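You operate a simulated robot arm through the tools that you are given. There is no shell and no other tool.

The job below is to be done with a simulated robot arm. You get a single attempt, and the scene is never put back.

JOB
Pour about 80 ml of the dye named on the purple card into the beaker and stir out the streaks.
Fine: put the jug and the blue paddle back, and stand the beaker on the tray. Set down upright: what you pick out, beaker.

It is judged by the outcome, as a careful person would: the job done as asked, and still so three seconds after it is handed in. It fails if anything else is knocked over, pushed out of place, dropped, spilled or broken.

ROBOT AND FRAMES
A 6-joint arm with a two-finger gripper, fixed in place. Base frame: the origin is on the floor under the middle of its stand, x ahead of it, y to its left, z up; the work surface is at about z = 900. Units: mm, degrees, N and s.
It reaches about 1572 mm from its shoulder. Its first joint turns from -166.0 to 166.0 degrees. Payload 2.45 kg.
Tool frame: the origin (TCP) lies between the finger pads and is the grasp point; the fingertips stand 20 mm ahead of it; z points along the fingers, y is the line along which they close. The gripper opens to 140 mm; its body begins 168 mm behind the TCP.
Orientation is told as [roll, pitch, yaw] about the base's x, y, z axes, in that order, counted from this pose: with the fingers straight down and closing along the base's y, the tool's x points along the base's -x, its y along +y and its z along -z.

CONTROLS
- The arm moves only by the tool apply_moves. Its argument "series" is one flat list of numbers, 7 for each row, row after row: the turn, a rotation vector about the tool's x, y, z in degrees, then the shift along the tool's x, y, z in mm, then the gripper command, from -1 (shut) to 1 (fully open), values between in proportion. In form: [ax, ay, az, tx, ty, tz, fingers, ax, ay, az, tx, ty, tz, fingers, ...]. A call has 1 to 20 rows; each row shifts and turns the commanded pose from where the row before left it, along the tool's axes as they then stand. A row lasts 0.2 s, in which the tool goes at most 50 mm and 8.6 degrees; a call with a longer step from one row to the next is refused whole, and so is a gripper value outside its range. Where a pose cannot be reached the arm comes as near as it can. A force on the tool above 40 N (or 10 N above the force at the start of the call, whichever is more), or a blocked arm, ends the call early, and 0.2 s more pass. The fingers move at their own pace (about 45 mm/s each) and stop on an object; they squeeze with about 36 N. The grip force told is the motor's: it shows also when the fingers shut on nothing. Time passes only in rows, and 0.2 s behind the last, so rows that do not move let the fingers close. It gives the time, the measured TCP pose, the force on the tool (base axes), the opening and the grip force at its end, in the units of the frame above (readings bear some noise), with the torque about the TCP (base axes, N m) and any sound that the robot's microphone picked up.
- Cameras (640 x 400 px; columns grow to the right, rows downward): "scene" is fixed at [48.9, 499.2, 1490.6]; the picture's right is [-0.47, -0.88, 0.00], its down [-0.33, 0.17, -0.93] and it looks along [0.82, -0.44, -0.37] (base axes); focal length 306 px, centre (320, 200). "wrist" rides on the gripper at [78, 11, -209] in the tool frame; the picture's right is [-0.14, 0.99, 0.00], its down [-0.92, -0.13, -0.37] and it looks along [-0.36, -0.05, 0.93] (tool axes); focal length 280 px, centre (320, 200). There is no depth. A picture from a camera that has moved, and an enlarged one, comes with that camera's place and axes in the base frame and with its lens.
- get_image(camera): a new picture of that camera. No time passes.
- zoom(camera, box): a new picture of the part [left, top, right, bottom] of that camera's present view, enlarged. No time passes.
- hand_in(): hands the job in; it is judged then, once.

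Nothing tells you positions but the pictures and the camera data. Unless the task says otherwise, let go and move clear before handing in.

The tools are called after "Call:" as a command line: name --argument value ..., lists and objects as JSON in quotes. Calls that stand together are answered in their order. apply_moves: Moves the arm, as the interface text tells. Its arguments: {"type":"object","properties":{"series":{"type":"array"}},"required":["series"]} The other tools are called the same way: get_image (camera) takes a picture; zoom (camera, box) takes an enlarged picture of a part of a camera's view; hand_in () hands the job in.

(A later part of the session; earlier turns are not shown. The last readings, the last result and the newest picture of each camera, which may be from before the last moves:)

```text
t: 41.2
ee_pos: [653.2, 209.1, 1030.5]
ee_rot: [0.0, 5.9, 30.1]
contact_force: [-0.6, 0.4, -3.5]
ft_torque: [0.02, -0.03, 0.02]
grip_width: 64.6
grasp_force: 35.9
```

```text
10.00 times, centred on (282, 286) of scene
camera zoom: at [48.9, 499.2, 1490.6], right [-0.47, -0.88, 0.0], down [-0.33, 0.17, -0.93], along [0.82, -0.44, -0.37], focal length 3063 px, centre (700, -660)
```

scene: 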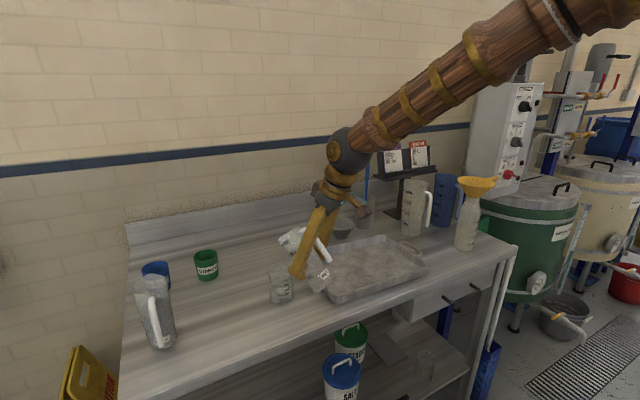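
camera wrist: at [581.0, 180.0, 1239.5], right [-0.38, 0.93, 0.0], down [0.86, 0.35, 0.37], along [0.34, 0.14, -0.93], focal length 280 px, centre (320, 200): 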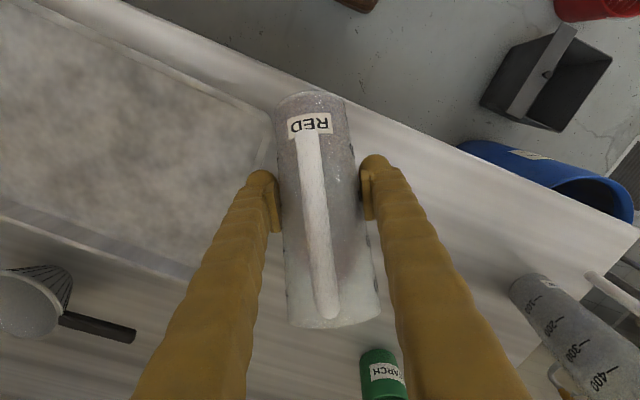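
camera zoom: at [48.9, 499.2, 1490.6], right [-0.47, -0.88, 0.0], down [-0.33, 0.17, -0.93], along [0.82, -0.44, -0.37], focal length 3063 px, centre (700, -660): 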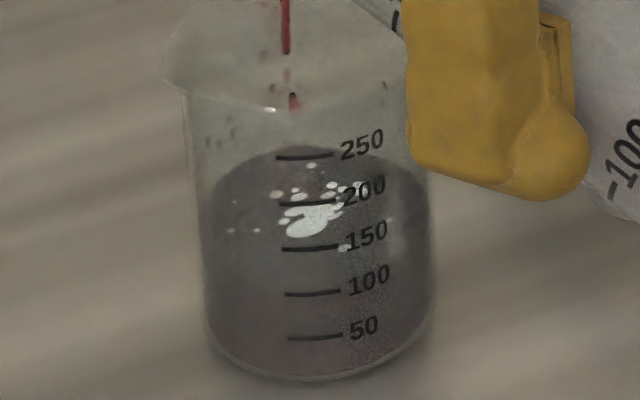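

Around 40 ml is in and it is still flowing. I'll hold for another second.

Call:
apply_moves --series '[0, 0, 0, 0, 0, 0, -1, 0, 0, 0, 0, 0, 0, -1, 0, 0, 0, 0, 0, 0, -1, 0, 0, 0, 0, 0, 0, -1]'

Call:
zoom --camera "scene" --box '[262, 266, 302, 306]'

Call:
zoom --camera "scene" --box '[240, 230, 330, 310]'

```text
t: 42.2
ee_pos: [654.9, 209.1, 1030.3]
ee_rot: [0.1, 6.1, 30.1]
contact_force: [-0.5, 0.1, -2.6]
ft_torque: [0.02, 0.0, 0.0]
grip_width: 64.6
grasp_force: 36.5
```

```text
10.00 times, centred on (282, 286) of scene
camera zoom: at [48.9, 499.2, 1490.6], right [-0.47, -0.88, 0.0], down [-0.33, 0.17, -0.93], along [0.82, -0.44, -0.37], focal length 3063 px, centre (700, -660)
```

zoom: 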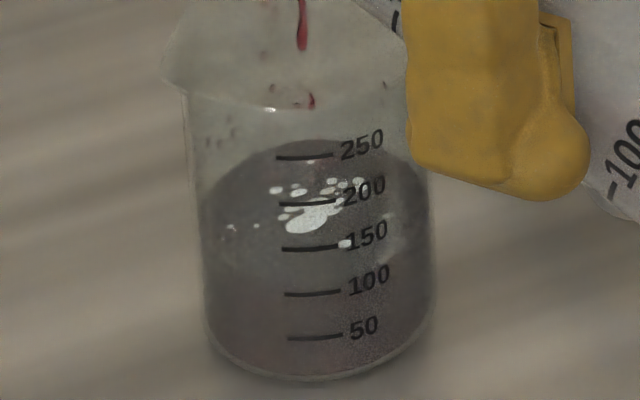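

```text
5.00 times, centred on (285, 270) of scene
camera zoom: at [48.9, 499.2, 1490.6], right [-0.47, -0.88, 0.0], down [-0.33, 0.17, -0.93], along [0.82, -0.44, -0.37], focal length 1531 px, centre (495, -150)
```

zoom: 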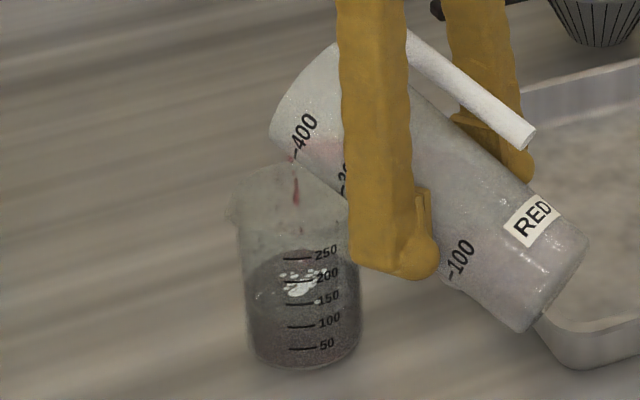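

About 47 ml is in and the flow is tapering again. I'll tilt 2° more and hold.

Call:
apply_moves --series '[0, 1, 0, 0, 0, 0, -1, 0, 1, 0, 0, 0, 0, -1, 0, 0, 0, 0, 0, 0, -1, 0, 0, 0, 0, 0, 0, -1, 0, 0, 0, 0, 0, 0, -1, 0, 0, 0, 0, 0, 0, -1, 0, 0, 0, 0, 0, 0, -1]'

Call:
zoom --camera "scene" --box '[262, 266, 302, 306]'

```text
t: 43.8
ee_pos: [653.9, 209.3, 1029.0]
ee_rot: [0.0, 8.0, 30.1]
contact_force: [-0.3, 0.5, -2.2]
ft_torque: [0.04, -0.03, -0.01]
grip_width: 64.6
grasp_force: 35.9
```

```text
10.00 times, centred on (282, 286) of scene
camera zoom: at [48.9, 499.2, 1490.6], right [-0.47, -0.88, 0.0], down [-0.33, 0.17, -0.93], along [0.82, -0.44, -0.37], focal length 3063 px, centre (700, -660)
```

zoom: 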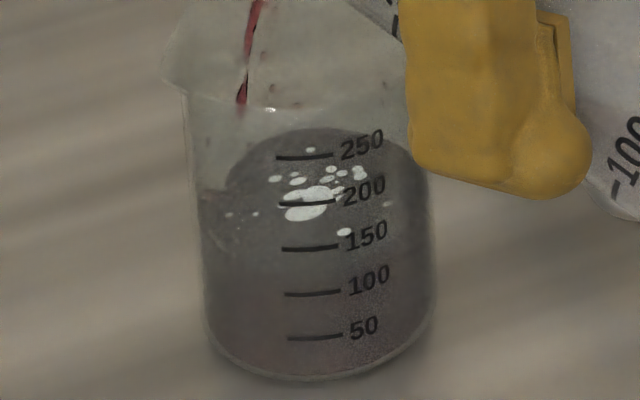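

About 60 ml is in and the stream is still inside the rim. I'll hold briefly and read again.

Call:
apply_moves --series '[0, 0, 0, 0, 0, 0, -1, 0, 0, 0, 0, 0, 0, -1]'

Call:
zoom --camera "scene" --box '[262, 266, 302, 306]'

Call:
zoom --camera "scene" --box '[240, 230, 330, 310]'

```text
t: 44.4
ee_pos: [653.5, 209.0, 1030.2]
ee_rot: [0.1, 8.0, 30.1]
contact_force: [-0.3, -0.5, -2.3]
ft_torque: [0.04, 0.0, -0.03]
grip_width: 65.0
grasp_force: 35.9
```

```text
10.00 times, centred on (282, 286) of scene
camera zoom: at [48.9, 499.2, 1490.6], right [-0.47, -0.88, 0.0], down [-0.33, 0.17, -0.93], along [0.82, -0.44, -0.37], focal length 3063 px, centre (700, -660)
```

zoom: 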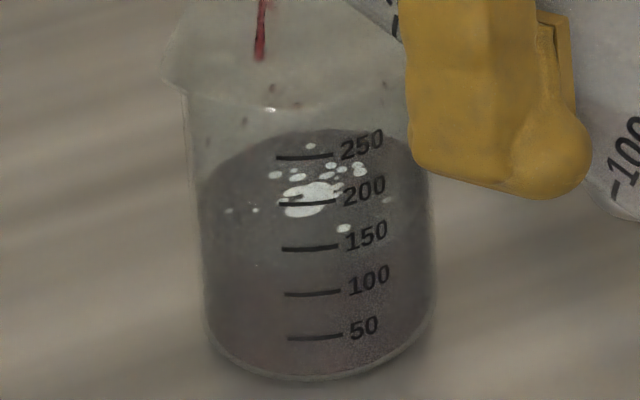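

```text
5.00 times, centred on (285, 270) of scene
camera zoom: at [48.9, 499.2, 1490.6], right [-0.47, -0.88, 0.0], down [-0.33, 0.17, -0.93], along [0.82, -0.44, -0.37], focal length 1531 px, centre (495, -150)
```

zoom: 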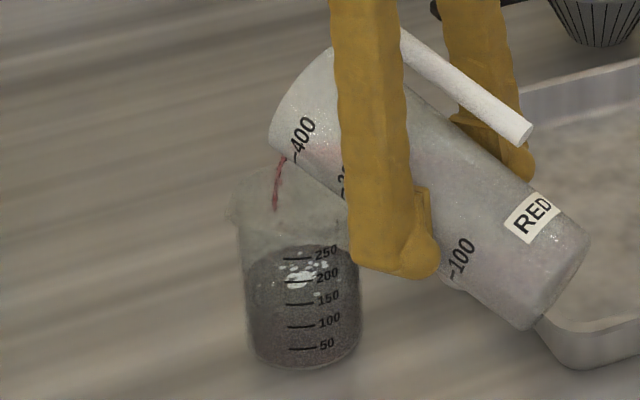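

About 63 ml is in with a thinning stream. I'll hold a little longer.

Call:
apply_moves --series '[0, 0, 0, 0, 0, 0, -1, 0, 0, 0, 0, 0, 0, -1, 0, 0, 0, 0, 0, 0, -1, 0, 0, 0, 0, 0, 0, -1]'

Call:
zoom --camera "scene" --box '[262, 266, 302, 306]'

```text
t: 45.4
ee_pos: [653.2, 207.8, 1028.8]
ee_rot: [0.1, 8.0, 30.1]
contact_force: [0.7, 0.4, -3.4]
ft_torque: [0.02, -0.03, 0.01]
grip_width: 64.7
grasp_force: 36.2
```

```text
10.00 times, centred on (282, 286) of scene
camera zoom: at [48.9, 499.2, 1490.6], right [-0.47, -0.88, 0.0], down [-0.33, 0.17, -0.93], along [0.82, -0.44, -0.37], focal length 3063 px, centre (700, -660)
```

zoom: 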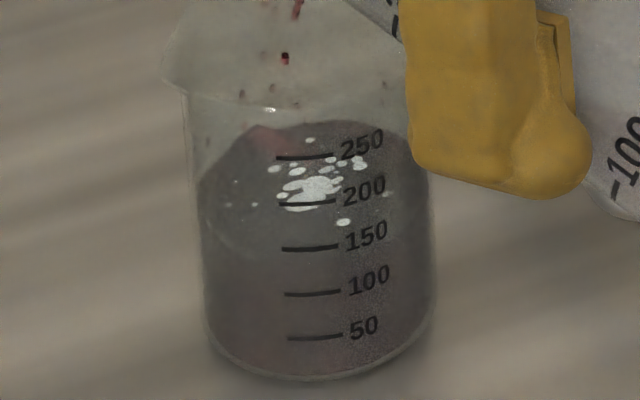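

About 68 ml is in and it is down to drips. I'll add 1° and hold.

Call:
apply_moves --series '[0, 1, 0, 0, 0, 0, -1, 0, 0, 0, 0, 0, 0, -1, 0, 0, 0, 0, 0, 0, -1, 0, 0, 0, 0, 0, 0, -1, 0, 0, 0, 0, 0, 0, -1]'

Call:
zoom --camera "scene" --box '[262, 266, 302, 306]'

```text
t: 46.6
ee_pos: [652.8, 209.4, 1030.0]
ee_rot: [0.0, 9.1, 30.2]
contact_force: [0.3, 0.1, -2.9]
ft_torque: [0.04, -0.02, 0.01]
grip_width: 64.7
grasp_force: 36.2
```

```text
10.00 times, centred on (282, 286) of scene
camera zoom: at [48.9, 499.2, 1490.6], right [-0.47, -0.88, 0.0], down [-0.33, 0.17, -0.93], along [0.82, -0.44, -0.37], focal length 3063 px, centre (700, -660)
```

zoom: 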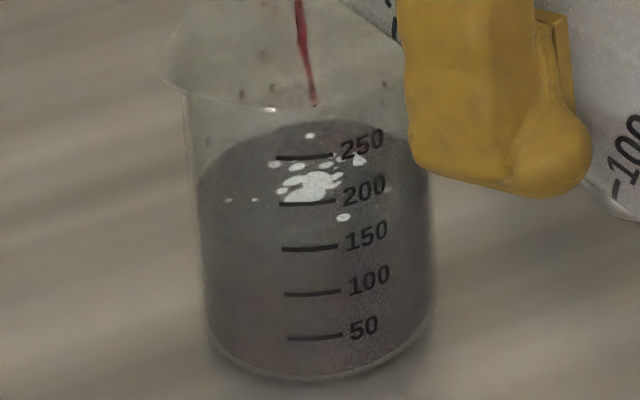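

Just past 70 ml and still trickling. I'll hold a little more.

Call:
apply_moves --series '[0, 0, 0, 0, 0, 0, -1, 0, 0, 0, 0, 0, 0, -1, 0, 0, 0, 0, 0, 0, -1]'

Call:
zoom --camera "scene" --box '[262, 266, 302, 306]'

```text
t: 47.4
ee_pos: [653.2, 209.5, 1029.7]
ee_rot: [0.0, 9.0, 30.1]
contact_force: [-0.2, -0.6, -2.0]
ft_torque: [0.06, -0.03, 0.02]
grip_width: 64.7
grasp_force: 36.2
```

```text
10.00 times, centred on (282, 286) of scene
camera zoom: at [48.9, 499.2, 1490.6], right [-0.47, -0.88, 0.0], down [-0.33, 0.17, -0.93], along [0.82, -0.44, -0.37], focal length 3063 px, centre (700, -660)
```

zoom: 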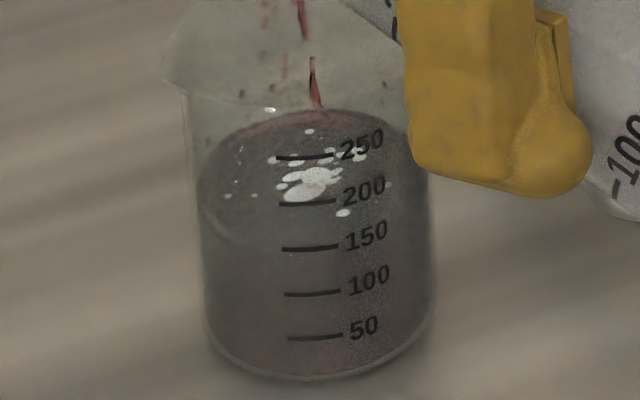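

The level is now right about the 150 mark, 78–80 ml added. I'll tilt back to stop the flow.

Call:
apply_moves --series '[0, -3, 0, 0, 0, 0, -1, 0, -5, 0, 0, 0, 0, -1, 0, -5, 0, 0, 0, 0, -1, 0, -4, 0, 0, 0, 0, -1, 0, -2, 0, 0, 0, 0, -1, 0, 0, 0, 0, 0, 0, -1, 0, 0, 0, 0, 0, 0, -1]'

Call:
zoom --camera "scene" --box '[262, 266, 302, 306]'

Call:
zoom --camera "scene" --box '[240, 220, 340, 310]'

```text
t: 49.0
ee_pos: [654.2, 209.2, 1031.6]
ee_rot: [0.0, -10.0, 30.1]
contact_force: [0.3, 1.4, -2.8]
ft_torque: [0.0, -0.06, 0.02]
grip_width: 64.5
grasp_force: 35.7
```

```text
10.00 times, centred on (282, 286) of scene
camera zoom: at [48.9, 499.2, 1490.6], right [-0.47, -0.88, 0.0], down [-0.33, 0.17, -0.93], along [0.82, -0.44, -0.37], focal length 3063 px, centre (700, -660)
```

zoom: 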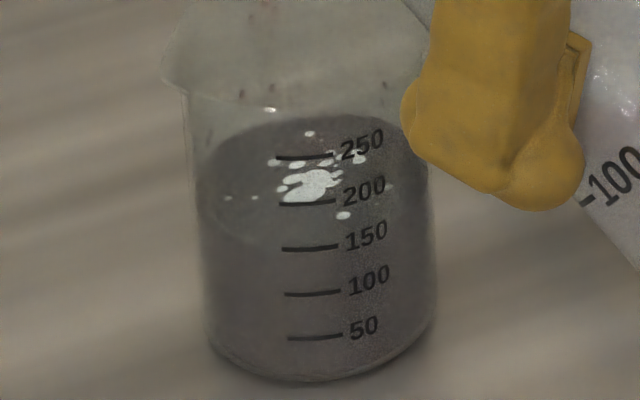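

```text
4.44 times, centred on (290, 265) of scene
camera zoom: at [48.9, 499.2, 1490.6], right [-0.47, -0.88, 0.0], down [-0.33, 0.17, -0.93], along [0.82, -0.44, -0.37], focal length 1361 px, centre (453, -89)
```

zoom: 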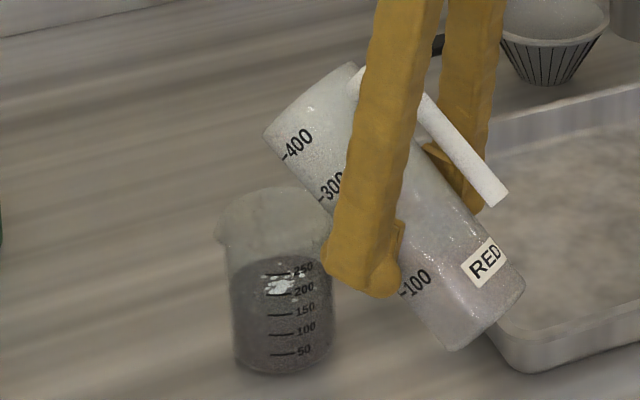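

Flow has stopped. I'll zoom closely to read the settled level.

Call:
zoom --camera "scene" --box '[270, 274, 298, 302]'

Call:
zoom --camera "scene" --box '[276, 284, 292, 300]'

```text
14.29 times, centred on (284, 288) of scene
camera zoom: at [48.9, 499.2, 1490.6], right [-0.47, -0.88, 0.0], down [-0.33, 0.17, -0.93], along [0.82, -0.44, -0.37], focal length 4375 px, centre (834, -1057)
```

zoom: 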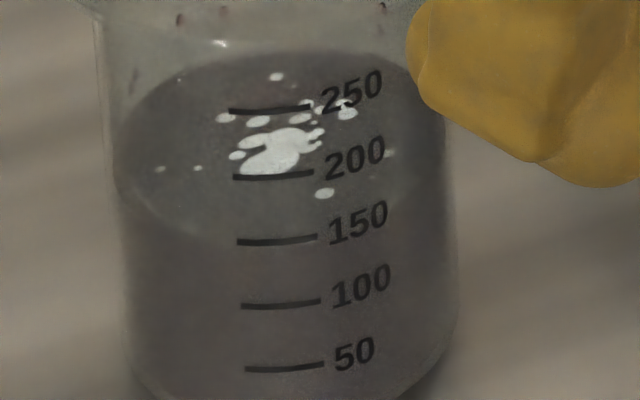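

```text
16.00 times, centred on (284, 292) of scene
camera zoom: at [48.9, 499.2, 1490.6], right [-0.47, -0.88, 0.0], down [-0.33, 0.17, -0.93], along [0.82, -0.44, -0.37], focal length 4900 px, centre (896, -1272)
```

zoom: 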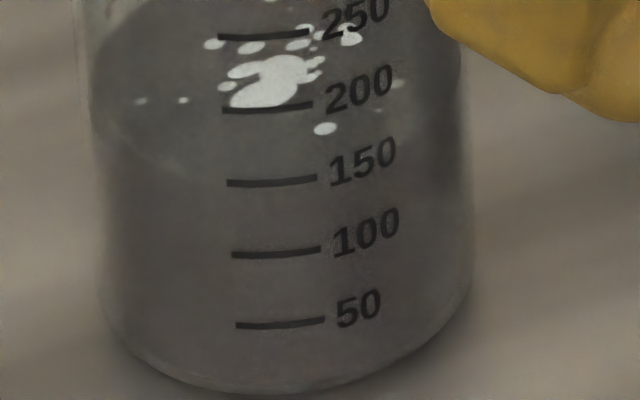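

I read about 76–77 ml added, so a short dribble of a few more millilitres would centre it. I'll tilt briefly back to 69° and return.

Call:
apply_moves --series '[0, 4, 0, 0, 0, 0, -1, 0, 4, 0, 0, 0, 0, -1, 0, 4, 0, 0, 0, 0, -1, 0, 3, 0, 0, 0, 0, -1, 0, 2, 0, 0, 0, 0, -1, 0, 2, 0, 0, 0, 0, -1, 0, 0, 0, 0, 0, 0, -1, 0, 0, 0, 0, 0, 0, -1]'

Call:
zoom --camera "scene" --box '[262, 266, 302, 306]'

```text
t: 50.8
ee_pos: [653.7, 209.4, 1029.3]
ee_rot: [0.0, 9.0, 30.1]
contact_force: [0.6, 0.0, -2.5]
ft_torque: [0.02, -0.03, 0.01]
grip_width: 64.5
grasp_force: 35.9
```

```text
10.00 times, centred on (282, 286) of scene
camera zoom: at [48.9, 499.2, 1490.6], right [-0.47, -0.88, 0.0], down [-0.33, 0.17, -0.93], along [0.82, -0.44, -0.37], focal length 3063 px, centre (700, -660)
```

zoom: 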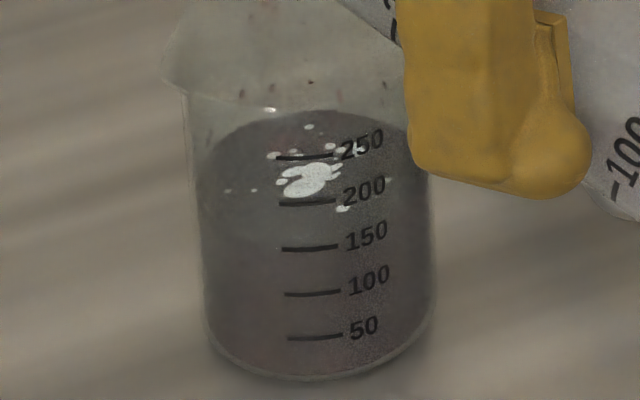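

A few more millilitres have gone in. I'll tilt back now and clear the lip from the beaker.

Call:
apply_moves --series '[0, -4, 0, 0, 0, 0, -1, 0, -5, 0, 0, 0, 0, -1, 0, -5, 0, 0, 0, 0, -1, 0, -4, 0, 0, 0, 0, -1, 0, -4, 0, 0, 0, 0, -1, 0, -4, 0, 0, 0, 0, -1, 0, -3, 0, 0, 0, 0, -1, 0, 0, 0, 0, 0, 0, -1, 0, 0, 0, 0, 0, 0, -1]'

Call:
zoom --camera "scene" --box '[270, 274, 298, 302]'

Call:
zoom --camera "scene" --box '[240, 210, 360, 310]'

```text
t: 52.8
ee_pos: [652.9, 208.2, 1030.5]
ee_rot: [-0.1, -20.0, 30.1]
contact_force: [0.4, 0.3, -3.5]
ft_torque: [0.01, -0.06, 0.02]
grip_width: 64.6
grasp_force: 36.5
```

```text
14.29 times, centred on (284, 288) of scene
camera zoom: at [48.9, 499.2, 1490.6], right [-0.47, -0.88, 0.0], down [-0.33, 0.17, -0.93], along [0.82, -0.44, -0.37], focal length 4375 px, centre (834, -1057)
```

zoom: 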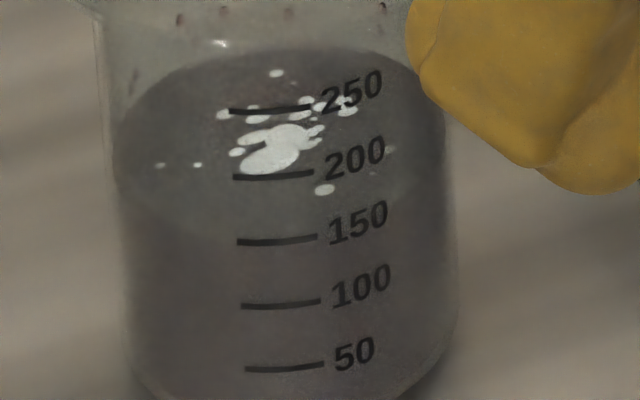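

```text
4.00 times, centred on (300, 260) of scene
camera zoom: at [48.9, 499.2, 1490.6], right [-0.47, -0.88, 0.0], down [-0.33, 0.17, -0.93], along [0.82, -0.44, -0.37], focal length 1225 px, centre (400, -40)
```

zoom: 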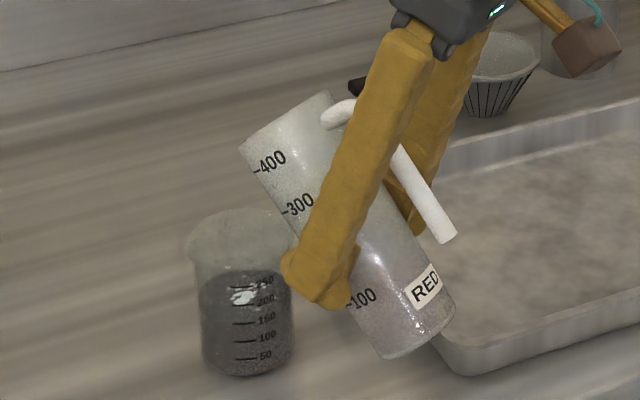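

Settled at about 80 ml. Now I'll raise the jug clear of the beaker and straighten it partway.

Call:
apply_moves --series '[0, 0, 0, -2, 0, -5.5, -1, 0, 0, 0, -4.06, 0, -11.16, -1, 0, 0, 0, -4.06, 0, -11.16, -1, 0, 0, 0, -4.06, 0, -11.16, -1, 0, 0, 0, -4.06, 0, -11.16, -1, 0, 0, 0, -4.06, 0, -11.16, -1, 0, 0, 0, -4.06, 0, -11.16, -1, 0, 0, 0, -4.06, 0, -11.16, -1, 0, 0, 0, -2, 0, -5.5, -1, 0, -3.4, 0, 0, 0, 0, -1, 0, -3.4, 0, 0, 0, 0, -1, 0, -3.4, 0, 0, 0, 0, -1, 0, -3.4, 0, 0, 0, 0, -1, 0, 0, 0, 0, 0, 0, -1]'

Call:
apply_moves --series '[1.5, 0, 2.2, 0, 0, 0, -1, 2.767, 0, 4.165, 0, 0, 0, -1, 2.767, 0, 4.165, 0, 0, 0, -1, 2.767, 0, 4.165, 0, 0, 0, -1, 2.767, 0, 4.165, 0, 0, 0, -1, 2.767, 0, 4.165, 0, 0, 0, -1, 1.267, 0, 1.965, 0, 0, 0, -1, 0, 0, 0, 0, 0, 0, -1]'

Call:
get_image --camera "scene"

Call:
get_image --camera "wrist"

```text
t: 55.8
ee_pos: [654.1, 208.3, 1124.8]
ee_rot: [0.1, -33.7, 30.1]
contact_force: [0.7, -0.4, -2.0]
ft_torque: [0.0, 0.0, 0.01]
grip_width: 64.9
grasp_force: 35.9
```

```text
t: 57.6
ee_pos: [653.3, 207.8, 1125.9]
ee_rot: [0.0, -33.5, 0.0]
contact_force: [0.4, -0.5, -1.4]
ft_torque: [0.0, -0.01, 0.01]
grip_width: 64.3
grasp_force: 35.8
```

```text
taken
```

scene: 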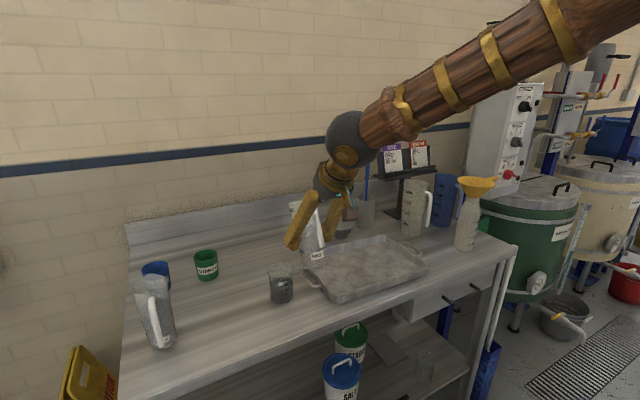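

```text
taken
camera wrist: at [473.3, 220.6, 1256.8], right [0.11, 0.99, 0.08], down [0.56, -0.13, 0.82], along [0.82, -0.05, -0.57], focal length 280 px, centre (320, 200)
```

wrist: 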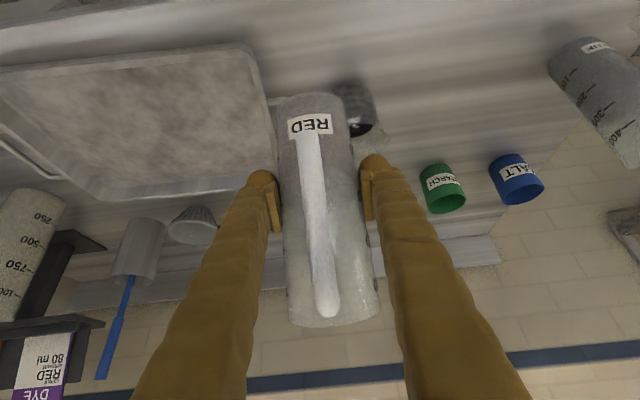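

The jug is clear and at yaw 0. I'll carry it back toward its original spot and then level it.

Call:
apply_moves --series '[0, 0, 0, -1.082, 3.835, 0.716, -1, 0, 0, 0, -2.165, 7.671, 1.432, -1, 0, 0, 0, -3.608, 12.785, 2.386, -1, 0, 0, 0, -3.608, 12.785, 2.386, -1, 0, 0, 0, -3.608, 12.785, 2.386, -1, 0, 0, 0, -3.608, 12.785, 2.386, -1, 0, 0, 0, -3.608, 12.785, 2.386, -1, 0, 0, 0, -3.608, 12.785, 2.386, -1, 0, 0, 0, -3.608, 12.785, 2.386, -1, 0, 0, 0, -3.608, 12.785, 2.386, -1, 0, 0, 0, -3.608, 12.785, 2.386, -1, 0, 0, 0, -3.608, 12.785, 2.386, -1, 0, 0, 0, -3.608, 12.785, 2.386, -1, 0, 0, 0, -3.608, 12.785, 2.386, -1, 0, 0, 0, -3.608, 12.785, 2.386, -1, 0, 0, 0, -3.608, 12.785, 2.386, -1, 0, 0, 0, -2.165, 7.671, 1.432, -1, 0, 0, 0, -1.082, 3.835, 0.716, -1, 0, 0, 0, 0, 0, 0, -1]'

Call:
apply_moves --series '[0, -2, 0, 0, 0, 0, -1, 0, -3.5, 0, 0, 0, 0, -1, 0, -3.5, 0, 0, 0, 0, -1, 0, -3.5, 0, 0, 0, 0, -1, 0, -3.5, 0, 0, 0, 0, -1, 0, -3.5, 0, 0, 0, 0, -1, 0, -3.5, 0, 0, 0, 0, -1, 0, -2.5, 0, 0, 0, 0, -1, 0, -1, 0, 0, 0, 0, -1, 0, 0, 0, 0, 0, 0, -1, 0, 0, 0, 0, 0, 0, -1]'

Call:
get_image --camera "wrist"

Call:
zoom --camera "scene" --box '[140, 180, 300, 310]'

```text
t: 61.6
ee_pos: [723.0, 412.3, 1125.4]
ee_rot: [0.0, -33.6, 0.0]
contact_force: [-0.4, 0.7, -2.5]
ft_torque: [0.03, -0.02, -0.03]
grip_width: 64.1
grasp_force: 36.1
```

```text
t: 64.0
ee_pos: [722.4, 411.2, 1125.4]
ee_rot: [-0.1, -60.2, 0.0]
contact_force: [0.2, 0.1, -2.3]
ft_torque: [0.01, 0.04, -0.02]
grip_width: 64.1
grasp_force: 36.3
```

```text
taken
camera wrist: at [502.2, 422.9, 1162.4], right [0.07, 0.99, 0.12], down [0.14, -0.13, 0.98], along [0.99, -0.05, -0.15], focal length 280 px, centre (320, 200)
```

wrist: 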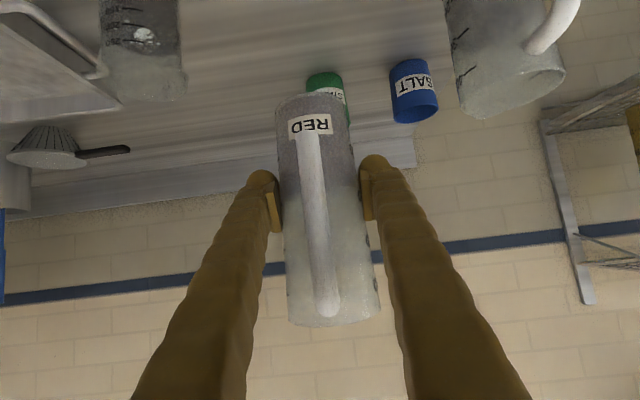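

```text
3.08 times, centred on (220, 245) of scene
camera zoom: at [48.9, 499.2, 1490.6], right [-0.47, -0.88, 0.0], down [-0.33, 0.17, -0.93], along [0.82, -0.44, -0.37], focal length 942 px, centre (628, 62)
```

zoom: 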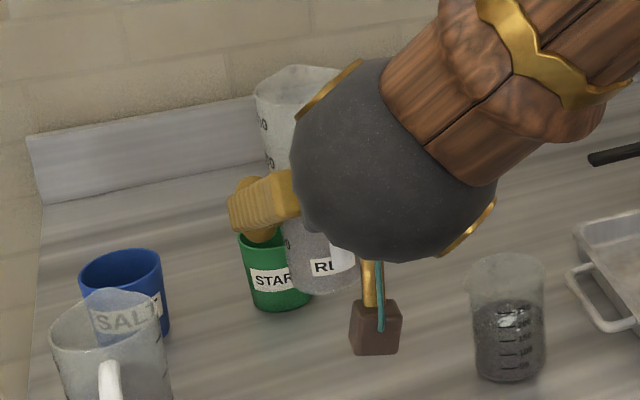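

The jug is back above its spot and upright, though it may have crept a millimetre or two in the pads. I'll check its tilt before setting it down.

Call:
zoom --camera "wrist" --box '[240, 70, 400, 340]'

Call:
zoom --camera "scene" --box '[200, 195, 280, 285]'

```text
1.48 times, centred on (320, 205) of wrist
camera zoom: at [502.2, 422.9, 1162.4], right [0.07, 0.99, 0.12], down [0.14, -0.13, 0.98], along [0.99, -0.05, -0.15], focal length 415 px, centre (320, 193)
```

zoom: 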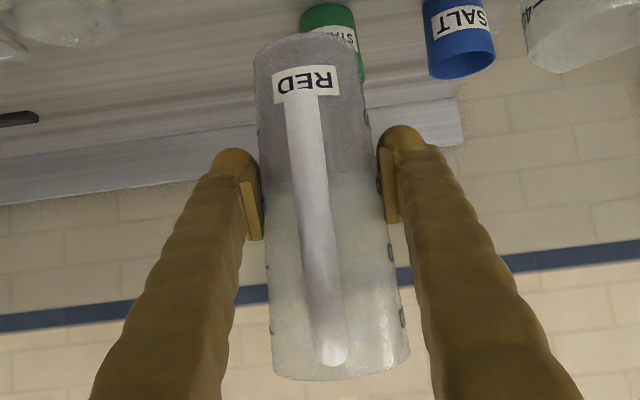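

```text
4.44 times, centred on (240, 240) of scene
camera zoom: at [48.9, 499.2, 1490.6], right [-0.47, -0.88, 0.0], down [-0.33, 0.17, -0.93], along [0.82, -0.44, -0.37], focal length 1361 px, centre (676, 22)
```

zoom: 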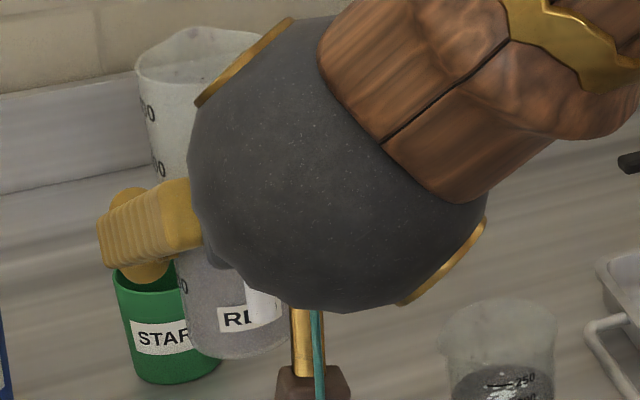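

The jug looks upright with roughly 220 ml left, which agrees with 80 ml poured. I'll lower it to about 10 mm above the bench.

Call:
apply_moves --series '[0, 0, 0, 5.57, 0, 3.12, -1, 0, 0, 0, 11.14, -0.11, 6.24, -1, 0, 0, 0, 11.14, -0.11, 6.24, -1, 0, 0, 0, 11.14, -0.11, 6.24, -1, 0, 0, 0, 11.14, -0.11, 6.24, -1, 0, 0, 0, 11.14, -0.11, 6.24, -1, 0, 0, 0, 11.14, -0.11, 6.24, -1, 0, 0, 0, 11.14, -0.11, 6.24, -1, 0, 0, 0, 11.14, -0.11, 6.24, -1, 0, 0, 0, 11.14, -0.11, 6.24, -1, 0, 0, 0, 11.14, -0.11, 6.24, -1, 0, 0, 0, 5.57, -0.11, 3.12, -1, 0, 0, 0, 0, 0, 0, -1, 0, 0, 0, 0, 0, 0, -1]'

Call:
get_image --camera "wrist"

Call:
zoom --camera "scene" --box '[180, 230, 280, 330]'

```text
t: 67.0
ee_pos: [720.3, 410.9, 985.7]
ee_rot: [0.0, -60.1, -0.1]
contact_force: [-0.6, 0.0, -2.3]
ft_torque: [0.0, 0.02, 0.02]
grip_width: 64.1
grasp_force: 36.1
```

```text
taken
camera wrist: at [500.0, 421.9, 1022.6], right [0.07, 0.99, 0.12], down [0.14, -0.13, 0.98], along [0.99, -0.05, -0.15], focal length 280 px, centre (320, 200)
```

wrist: 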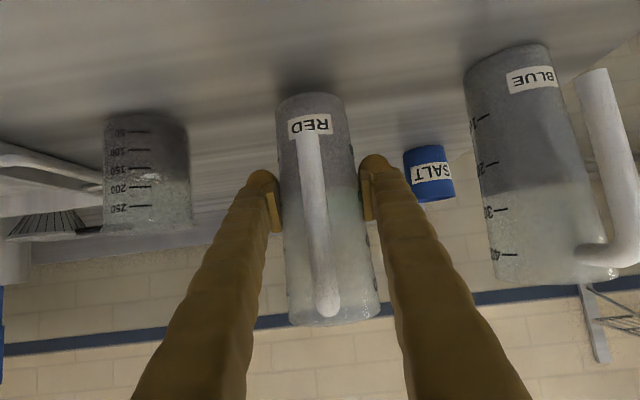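

```text
4.00 times, centred on (230, 280) of scene
camera zoom: at [48.9, 499.2, 1490.6], right [-0.47, -0.88, 0.0], down [-0.33, 0.17, -0.93], along [0.82, -0.44, -0.37], focal length 1225 px, centre (680, -120)
```

zoom: 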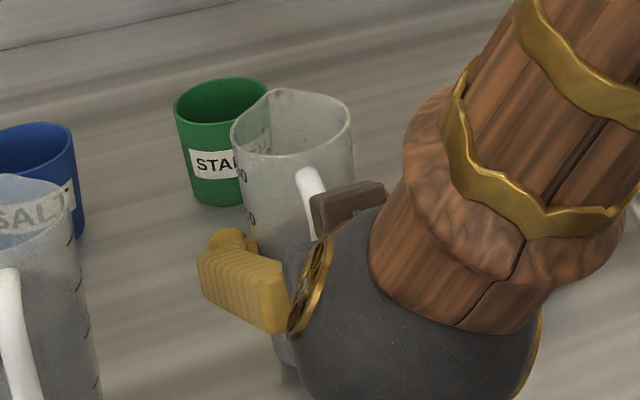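

The beaker is seen nearly side-on here, which is a good chance to check its level. I'll zoom on it before the final lowering.

Call:
zoom --camera "wrist" --box '[90, 100, 210, 240]'

```text
2.86 times, centred on (150, 170) of wrist
camera zoom: at [500.0, 421.9, 1022.6], right [0.07, 0.99, 0.12], down [0.14, -0.13, 0.98], along [0.99, -0.05, -0.15], focal length 801 px, centre (806, 286)
```

zoom: 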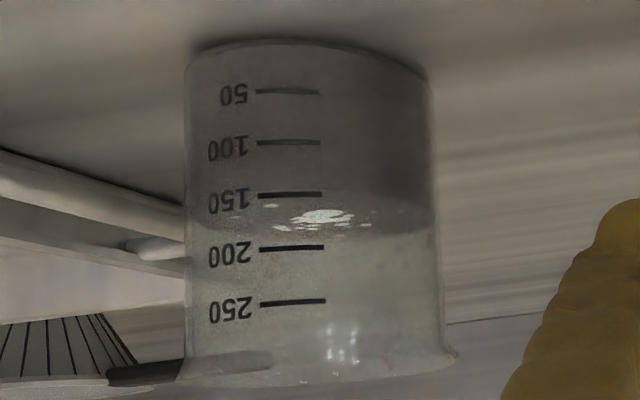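

The beaker level is at about 148 on its marks, confirming 80 ml added. Now I'll lower the jug the last few millimetres slowly.

Call:
apply_moves --series '[0, 0, 0, 1.732, 0, 1, -1, 0, 0, 0, 1.732, 0, 1, -1, 0, 0, 0, 1.732, 0, 1, -1, 0, 0, 0, 0.866, 0, 0.5, -1, 0, 0, 0, 0, 0, 0, -1]'

Call:
apply_moves --series '[0, 0, 0, 0.866, 0, 0.5, -1, 0, 0, 0, 0, 0, 0, -1]'

Call:
apply_moves --series '[0, 0, 0, 0.866, 0, 0.5, -1, 0, 0, 0, 0, 0, 0, -1]'

```text
t: 68.2
ee_pos: [721.4, 410.8, 977.9]
ee_rot: [0.0, -60.1, 0.1]
contact_force: [0.1, -0.3, -2.4]
ft_torque: [0.02, 0.02, -0.01]
grip_width: 64.3
grasp_force: 36.0
```

```text
t: 68.8
ee_pos: [719.9, 410.0, 977.4]
ee_rot: [0.0, -60.1, 0.0]
contact_force: [0.3, -0.1, -2.9]
ft_torque: [-0.01, -0.02, -0.02]
grip_width: 64.1
grasp_force: 36.2
```

```text
t: 69.4
ee_pos: [719.8, 409.0, 975.2]
ee_rot: [0.0, -60.0, 0.0]
contact_force: [-1.3, 0.4, -2.7]
ft_torque: [0.0, 0.02, 0.0]
grip_width: 64.4
grasp_force: 36.0
```

No contact yet at z ≈ 976. I'll continue downward 1 mm at a time.

Call:
apply_moves --series '[0, 0, 0, 0.866, 0, 0.5, -1, 0, 0, 0, 0, 0, 0, -1]'

Call:
apply_moves --series '[0, 0, 0, 0.866, 0, 0.5, -1, 0, 0, 0, 0, 0, 0, -1]'

Call:
zoom --camera "wrist" --box '[240, 70, 400, 170]'

```text
t: 70.0
ee_pos: [720.9, 409.2, 975.9]
ee_rot: [0.1, -60.1, 0.0]
contact_force: [-1.9, 0.4, 5.5]
ft_torque: [0.0, 0.32, -0.01]
grip_width: 64.2
grasp_force: 36.0
```

```text
t: 70.6
ee_pos: [721.0, 409.9, 975.8]
ee_rot: [0.2, -60.2, -0.1]
contact_force: [-0.5, 1.2, 20.4]
ft_torque: [0.01, 0.54, -0.01]
grip_width: 64.1
grasp_force: 35.7
```

```text
4.00 times, centred on (320, 120) of wrist
camera zoom: at [500.7, 421.6, 1012.1], right [0.07, 0.99, 0.12], down [0.14, -0.13, 0.98], along [0.99, -0.05, -0.15], focal length 1122 px, centre (320, 520)
```

zoom: 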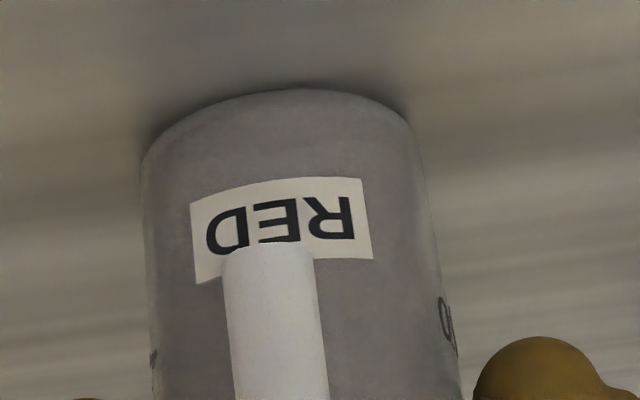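

The jug is down on the bench with 20 N of contact. I'll relieve that slightly and open the fingers.

Call:
apply_moves --series '[0, 0, 0, -0.7, 0, -0.4, -1, 0, 0, 0, 0, 0, 0, -1, 0, 0, 0, 0, 0, 0, 0.2, 0, 0, 0, 0, 0, 0, 0.5, 0, 0, 0, 0, 0, 0, 0.5, 0, 0, 0, 0, 0, 0, 0.5, 0, 0, 0, 0, 0, 0, 0.5]'

Call:
get_image --camera "wrist"

```text
t: 72.2
ee_pos: [720.6, 409.6, 975.5]
ee_rot: [0.0, -60.1, -0.1]
contact_force: [-0.1, -0.2, 0.1]
ft_torque: [-0.01, 0.02, -0.02]
grip_width: 104.9
grasp_force: 0.1
```

```text
taken
camera wrist: at [500.5, 421.5, 1012.1], right [0.07, 0.99, 0.12], down [0.14, -0.13, 0.98], along [0.99, -0.05, -0.15], focal length 280 px, centre (320, 200)
```

wrist: 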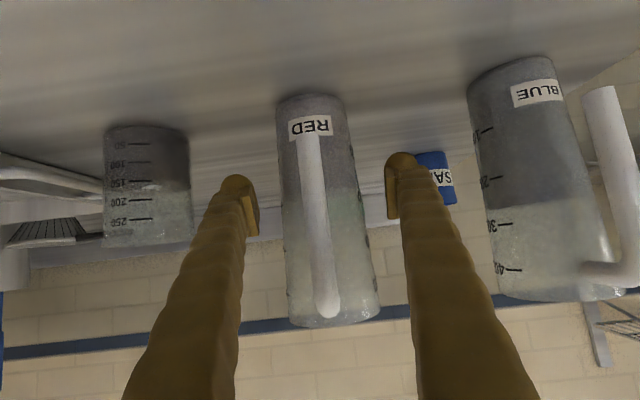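

The jug stands upright at its original place and is released. I'll back straight out along the approach line, then rise.

Call:
apply_moves --series '[0, 0, 0, -0.5, 0, -10, 0.5, 0, 0, 0, -1.1, 0, -20, 0.5, 0, 0, 0, -1.1, 0, -20, 0.5, 0, 0, 0, -1.1, 0, -20, 0.5, 0, 0, 0, -1.1, 0, -20, 0.5, 0, 0, 0, -1.1, 0, -20, 0.5, 0, 0, 0, -1.1, 0, -20, 0.5, 0, 0, 0, -1.1, 0, -20, 0.5, 0, 0, 0, -24.51, 0, -17.45, 0.5, 0, 0, 0, -24.51, 0, -17.45, 0.5, 0, 0, 0, -24.51, 0, -17.45, 0.5, 0, 0, 0, -24.51, 0, -17.45, 0.5, 0, 0, 0, -24.51, 0, -17.45, 0.5, 0, 0, 0, -24.51, 0, -17.45, 0.5, 0, 0, 0, -24.51, 0, -17.45, 0.5, 0, 0, 0, -24.51, 0, -17.45, 0.5, 0, 0, 0, -24.51, 0, -17.45, 0.5, 0, 0, 0, -24.51, 0, -17.45, 0.5]'

Call:
apply_moves --series '[0, 8.5, 0, 0, 0, 0, 0.5, 0, 8.5, 0, 0, 0, 0, 0.5, 0, 8.5, 0, 0, 0, 0, 0.5, 0, 8.5, 0, 0, 0, 0, 0.5, 0, 8.5, 0, 0, 0, 0, 0.5, 0, 8.5, 0, 0, 0, 0, 0.5, 0, 8.5, 0, 0, 0, 0, 0.5, 0, 0.5, 0, 0, 0, 0, 0.5, 0, 0, 0, 0, 0, 0, 0.5]'

Call:
get_image --camera "scene"

Call:
get_image --camera "wrist"

```text
t: 76.0
ee_pos: [566.3, 410.1, 1357.1]
ee_rot: [0.0, -60.0, 0.0]
contact_force: [0.3, -0.7, 0.3]
ft_torque: [-0.01, -0.01, -0.03]
grip_width: 105.2
grasp_force: 0.1
```

```text
t: 78.0
ee_pos: [566.7, 408.3, 1356.2]
ee_rot: [0.0, 0.0, 0.0]
contact_force: [-0.5, -0.6, 0.7]
ft_torque: [-0.01, -0.01, -0.01]
grip_width: 104.9
grasp_force: 0.0
```

```text
taken
```

scene: 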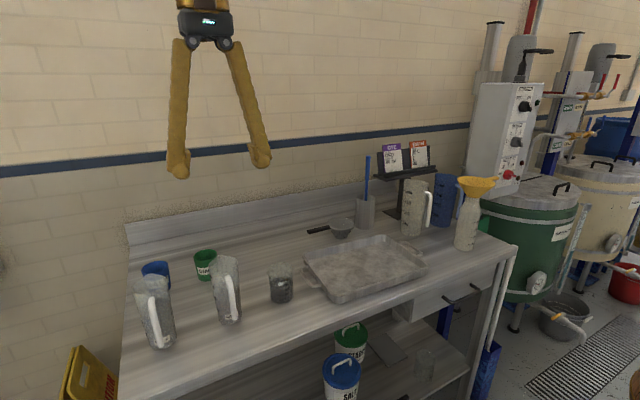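

```text
taken
camera wrist: at [487.7, 421.8, 1565.8], right [0.14, 0.99, 0.0], down [0.92, -0.13, 0.37], along [0.37, -0.05, -0.93], focal length 280 px, centre (320, 200)
```

wrist: 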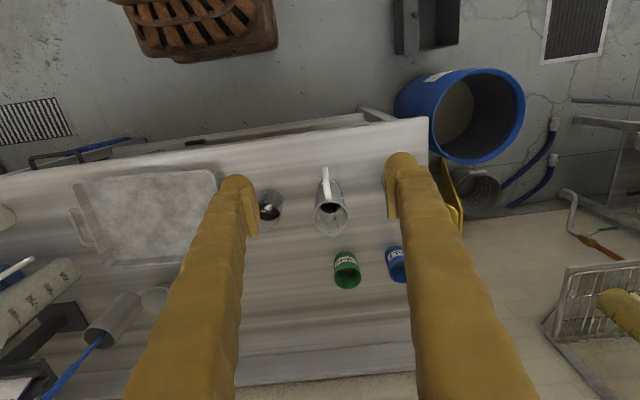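

The jug is back, upright at its place. I'll check for any spill and study the paddle and its holder closely.

Call:
zoom --camera "scene" --box '[190, 240, 330, 340]'

Call:
zoom --camera "scene" --box '[340, 145, 400, 235]'

```text
4.00 times, centred on (260, 290) of scene
camera zoom: at [48.9, 499.2, 1490.6], right [-0.47, -0.88, 0.0], down [-0.33, 0.17, -0.93], along [0.82, -0.44, -0.37], focal length 1225 px, centre (560, -160)
```

zoom: 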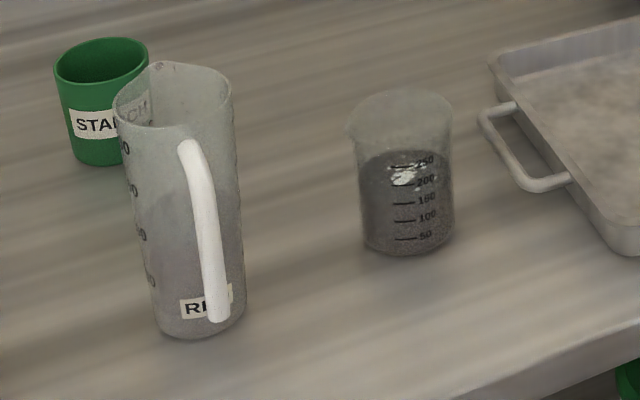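

```text
4.44 times, centred on (370, 190) of scene
camera zoom: at [48.9, 499.2, 1490.6], right [-0.47, -0.88, 0.0], down [-0.33, 0.17, -0.93], along [0.82, -0.44, -0.37], focal length 1361 px, centre (98, 244)
```

zoom: 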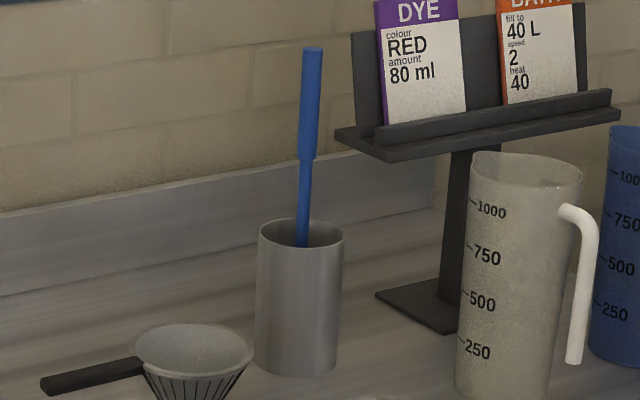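

No spill is visible and everything is in place. Next I'll swing high over to look at the paddle from above, around (850, −247, 1400).

Call:
apply_moves --series '[0, 0, 0, -15.8, -36.4, -2.44, 0.5, 0, 0, 0, -15.8, -36.4, -2.44, 0.5, 0, 0, 0, -15.8, -36.4, -2.44, 0.5, 0, 0, 0, -15.8, -36.4, -2.44, 0.5, 0, 0, 0, -15.8, -36.4, -2.44, 0.5, 0, 0, 0, -15.8, -36.4, -2.44, 0.5, 0, 0, 0, -15.8, -36.4, -2.44, 0.5, 0, 0, 0, -15.8, -36.4, -2.44, 0.5, 0, 0, 0, -15.8, -36.4, -2.44, 0.5, 0, 0, 0, -15.8, -36.4, -2.44, 0.5, 0, 0, 0, -15.8, -36.4, -2.44, 0.5, 0, 0, 0, -15.8, -36.4, -2.44, 0.5, 0, 0, 0, -15.8, -36.4, -2.44, 0.5, 0, 0, 0, -15.8, -36.4, -2.44, 0.5, 0, 0, 0, -15.8, -36.4, -2.44, 0.5, 0, 0, 0, -15.8, -36.4, -2.44, 0.5, 0, 0, 0, -15.8, -36.4, -2.44, 0.5, 0, 0, 0, -15.8, -36.4, -2.44, 0.5, 0, 0, 0, 0, 0, 0, 0.5]'

Call:
get_image --camera "wrist"

Call:
get_image --camera "scene"

```text
t: 82.0
ee_pos: [852.5, -246.1, 1399.5]
ee_rot: [-0.1, -0.1, -0.1]
contact_force: [-0.3, 0.1, 0.3]
ft_torque: [0.01, -0.01, 0.03]
grip_width: 105.0
grasp_force: 0.1
```

```text
taken
camera wrist: at [772.5, -233.9, 1608.7], right [0.14, 0.99, 0.0], down [0.92, -0.13, 0.37], along [0.37, -0.05, -0.93], focal length 280 px, centre (320, 200)
```

wrist: 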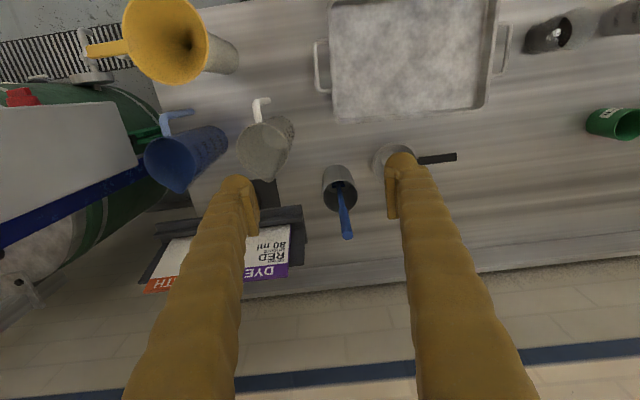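

```text
taken
```

scene: 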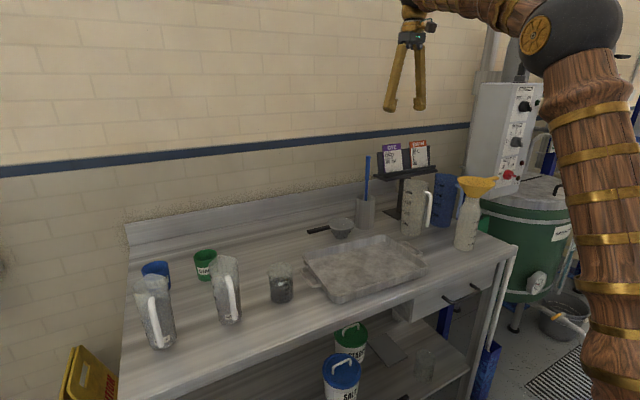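

The wrist view puts the holder at about (993, −220) with the paddle top near (998, −219, 1207). I'll zoom for the lean and the blade.

Call:
zoom --camera "wrist" --box '[290, 140, 410, 260]'

Call:
zoom --camera "wrist" --box '[310, 150, 370, 250]'

```text
3.33 times, centred on (350, 200) of wrist
camera zoom: at [772.5, -233.9, 1608.7], right [0.14, 0.99, 0.0], down [0.92, -0.13, 0.37], along [0.37, -0.05, -0.93], focal length 935 px, centre (220, 200)
```

zoom: 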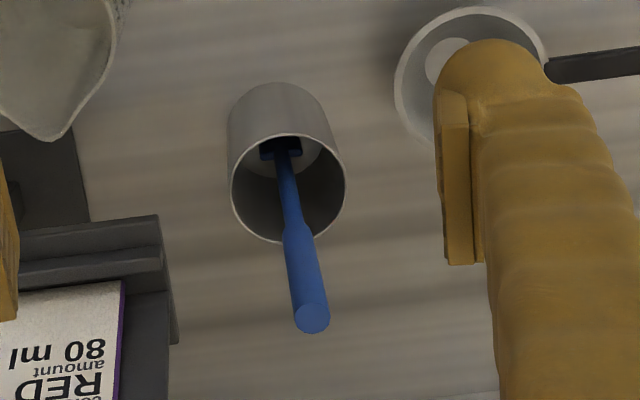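

```text
4.00 times, centred on (340, 200) of wrist
camera zoom: at [772.5, -233.9, 1608.7], right [0.14, 0.99, 0.0], down [0.92, -0.13, 0.37], along [0.37, -0.05, -0.93], focal length 1122 px, centre (240, 200)
```

zoom: 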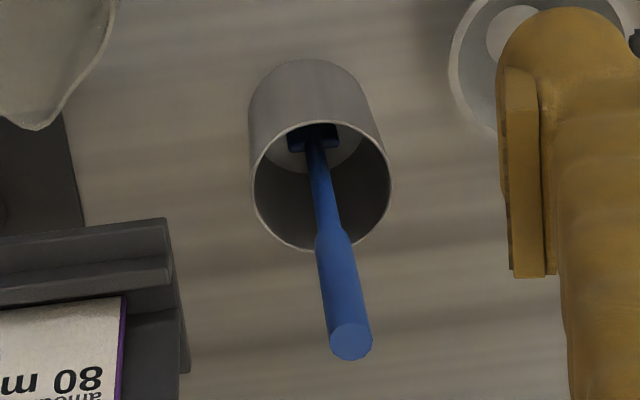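

The paddle stands vertically in the holder near (1000, −219), with its handle from z ≈ 1104 to 1207 and the card shelf about 78 mm to its right. I'll narrow the fingers to 50 mm and hover above the handle.

Call:
apply_moves --series '[0, 0, 0, -18.44, 3.39, 17.44, -0.286, 0, 0, 0, -18.44, 3.39, 17.44, -0.286, 0, 0, 0, -18.44, 3.39, 17.44, -0.286, 0, 0, 0, -18.44, 3.39, 17.44, -0.286, 0, 0, 0, -18.44, 3.39, 17.44, -0.286, 0, 0, 0, -18.44, 3.39, 17.44, -0.286, 0, 0, 0, -18.44, 3.39, 17.44, -0.286, 0, 0, 0, -18.44, 3.39, 17.44, -0.286, 0, 0, 0, 0, 0, 0, -0.286]'

Call:
get_image --camera "wrist"

Call:
zoom --camera "scene" --box '[320, 100, 440, 240]'

```text
t: 84.0
ee_pos: [997.3, -218.9, 1261.2]
ee_rot: [0.0, -0.1, 0.0]
contact_force: [-0.6, 0.2, -0.5]
ft_torque: [0.01, 0.02, -0.01]
grip_width: 50.1
grasp_force: 0.0
```

```text
taken
camera wrist: at [919.3, -206.3, 1469.7], right [0.14, 0.99, 0.0], down [0.92, -0.13, 0.37], along [0.37, -0.05, -0.93], focal length 280 px, centre (320, 200)
```

wrist: 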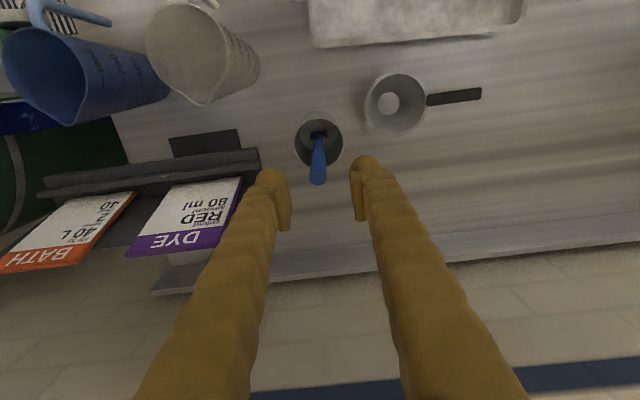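

```text
2.86 times, centred on (380, 170) of scene
camera zoom: at [48.9, 499.2, 1490.6], right [-0.47, -0.88, 0.0], down [-0.33, 0.17, -0.93], along [0.82, -0.44, -0.37], focal length 875 px, centre (149, 286)
```

zoom: 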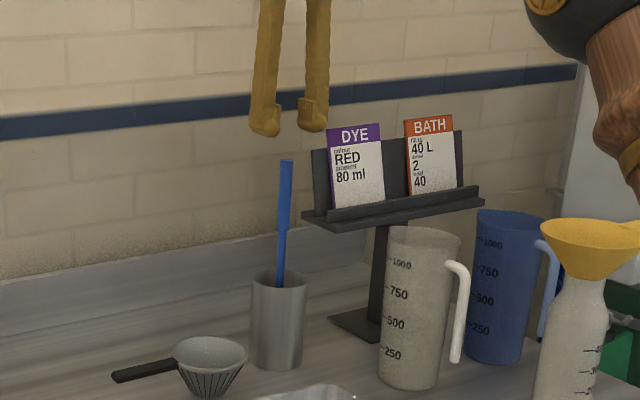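

The paddle top appears almost directly below the TCP. I'll zoom to fine-tune the alignment.

Call:
zoom --camera "wrist" --box '[270, 100, 390, 220]'

```text
3.33 times, centred on (330, 160) of wrist
camera zoom: at [919.3, -206.3, 1469.7], right [0.14, 0.99, 0.0], down [0.92, -0.13, 0.37], along [0.37, -0.05, -0.93], focal length 935 px, centre (287, 333)
```

zoom: 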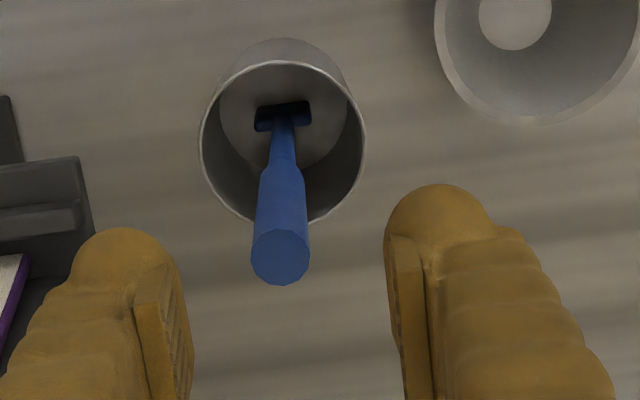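

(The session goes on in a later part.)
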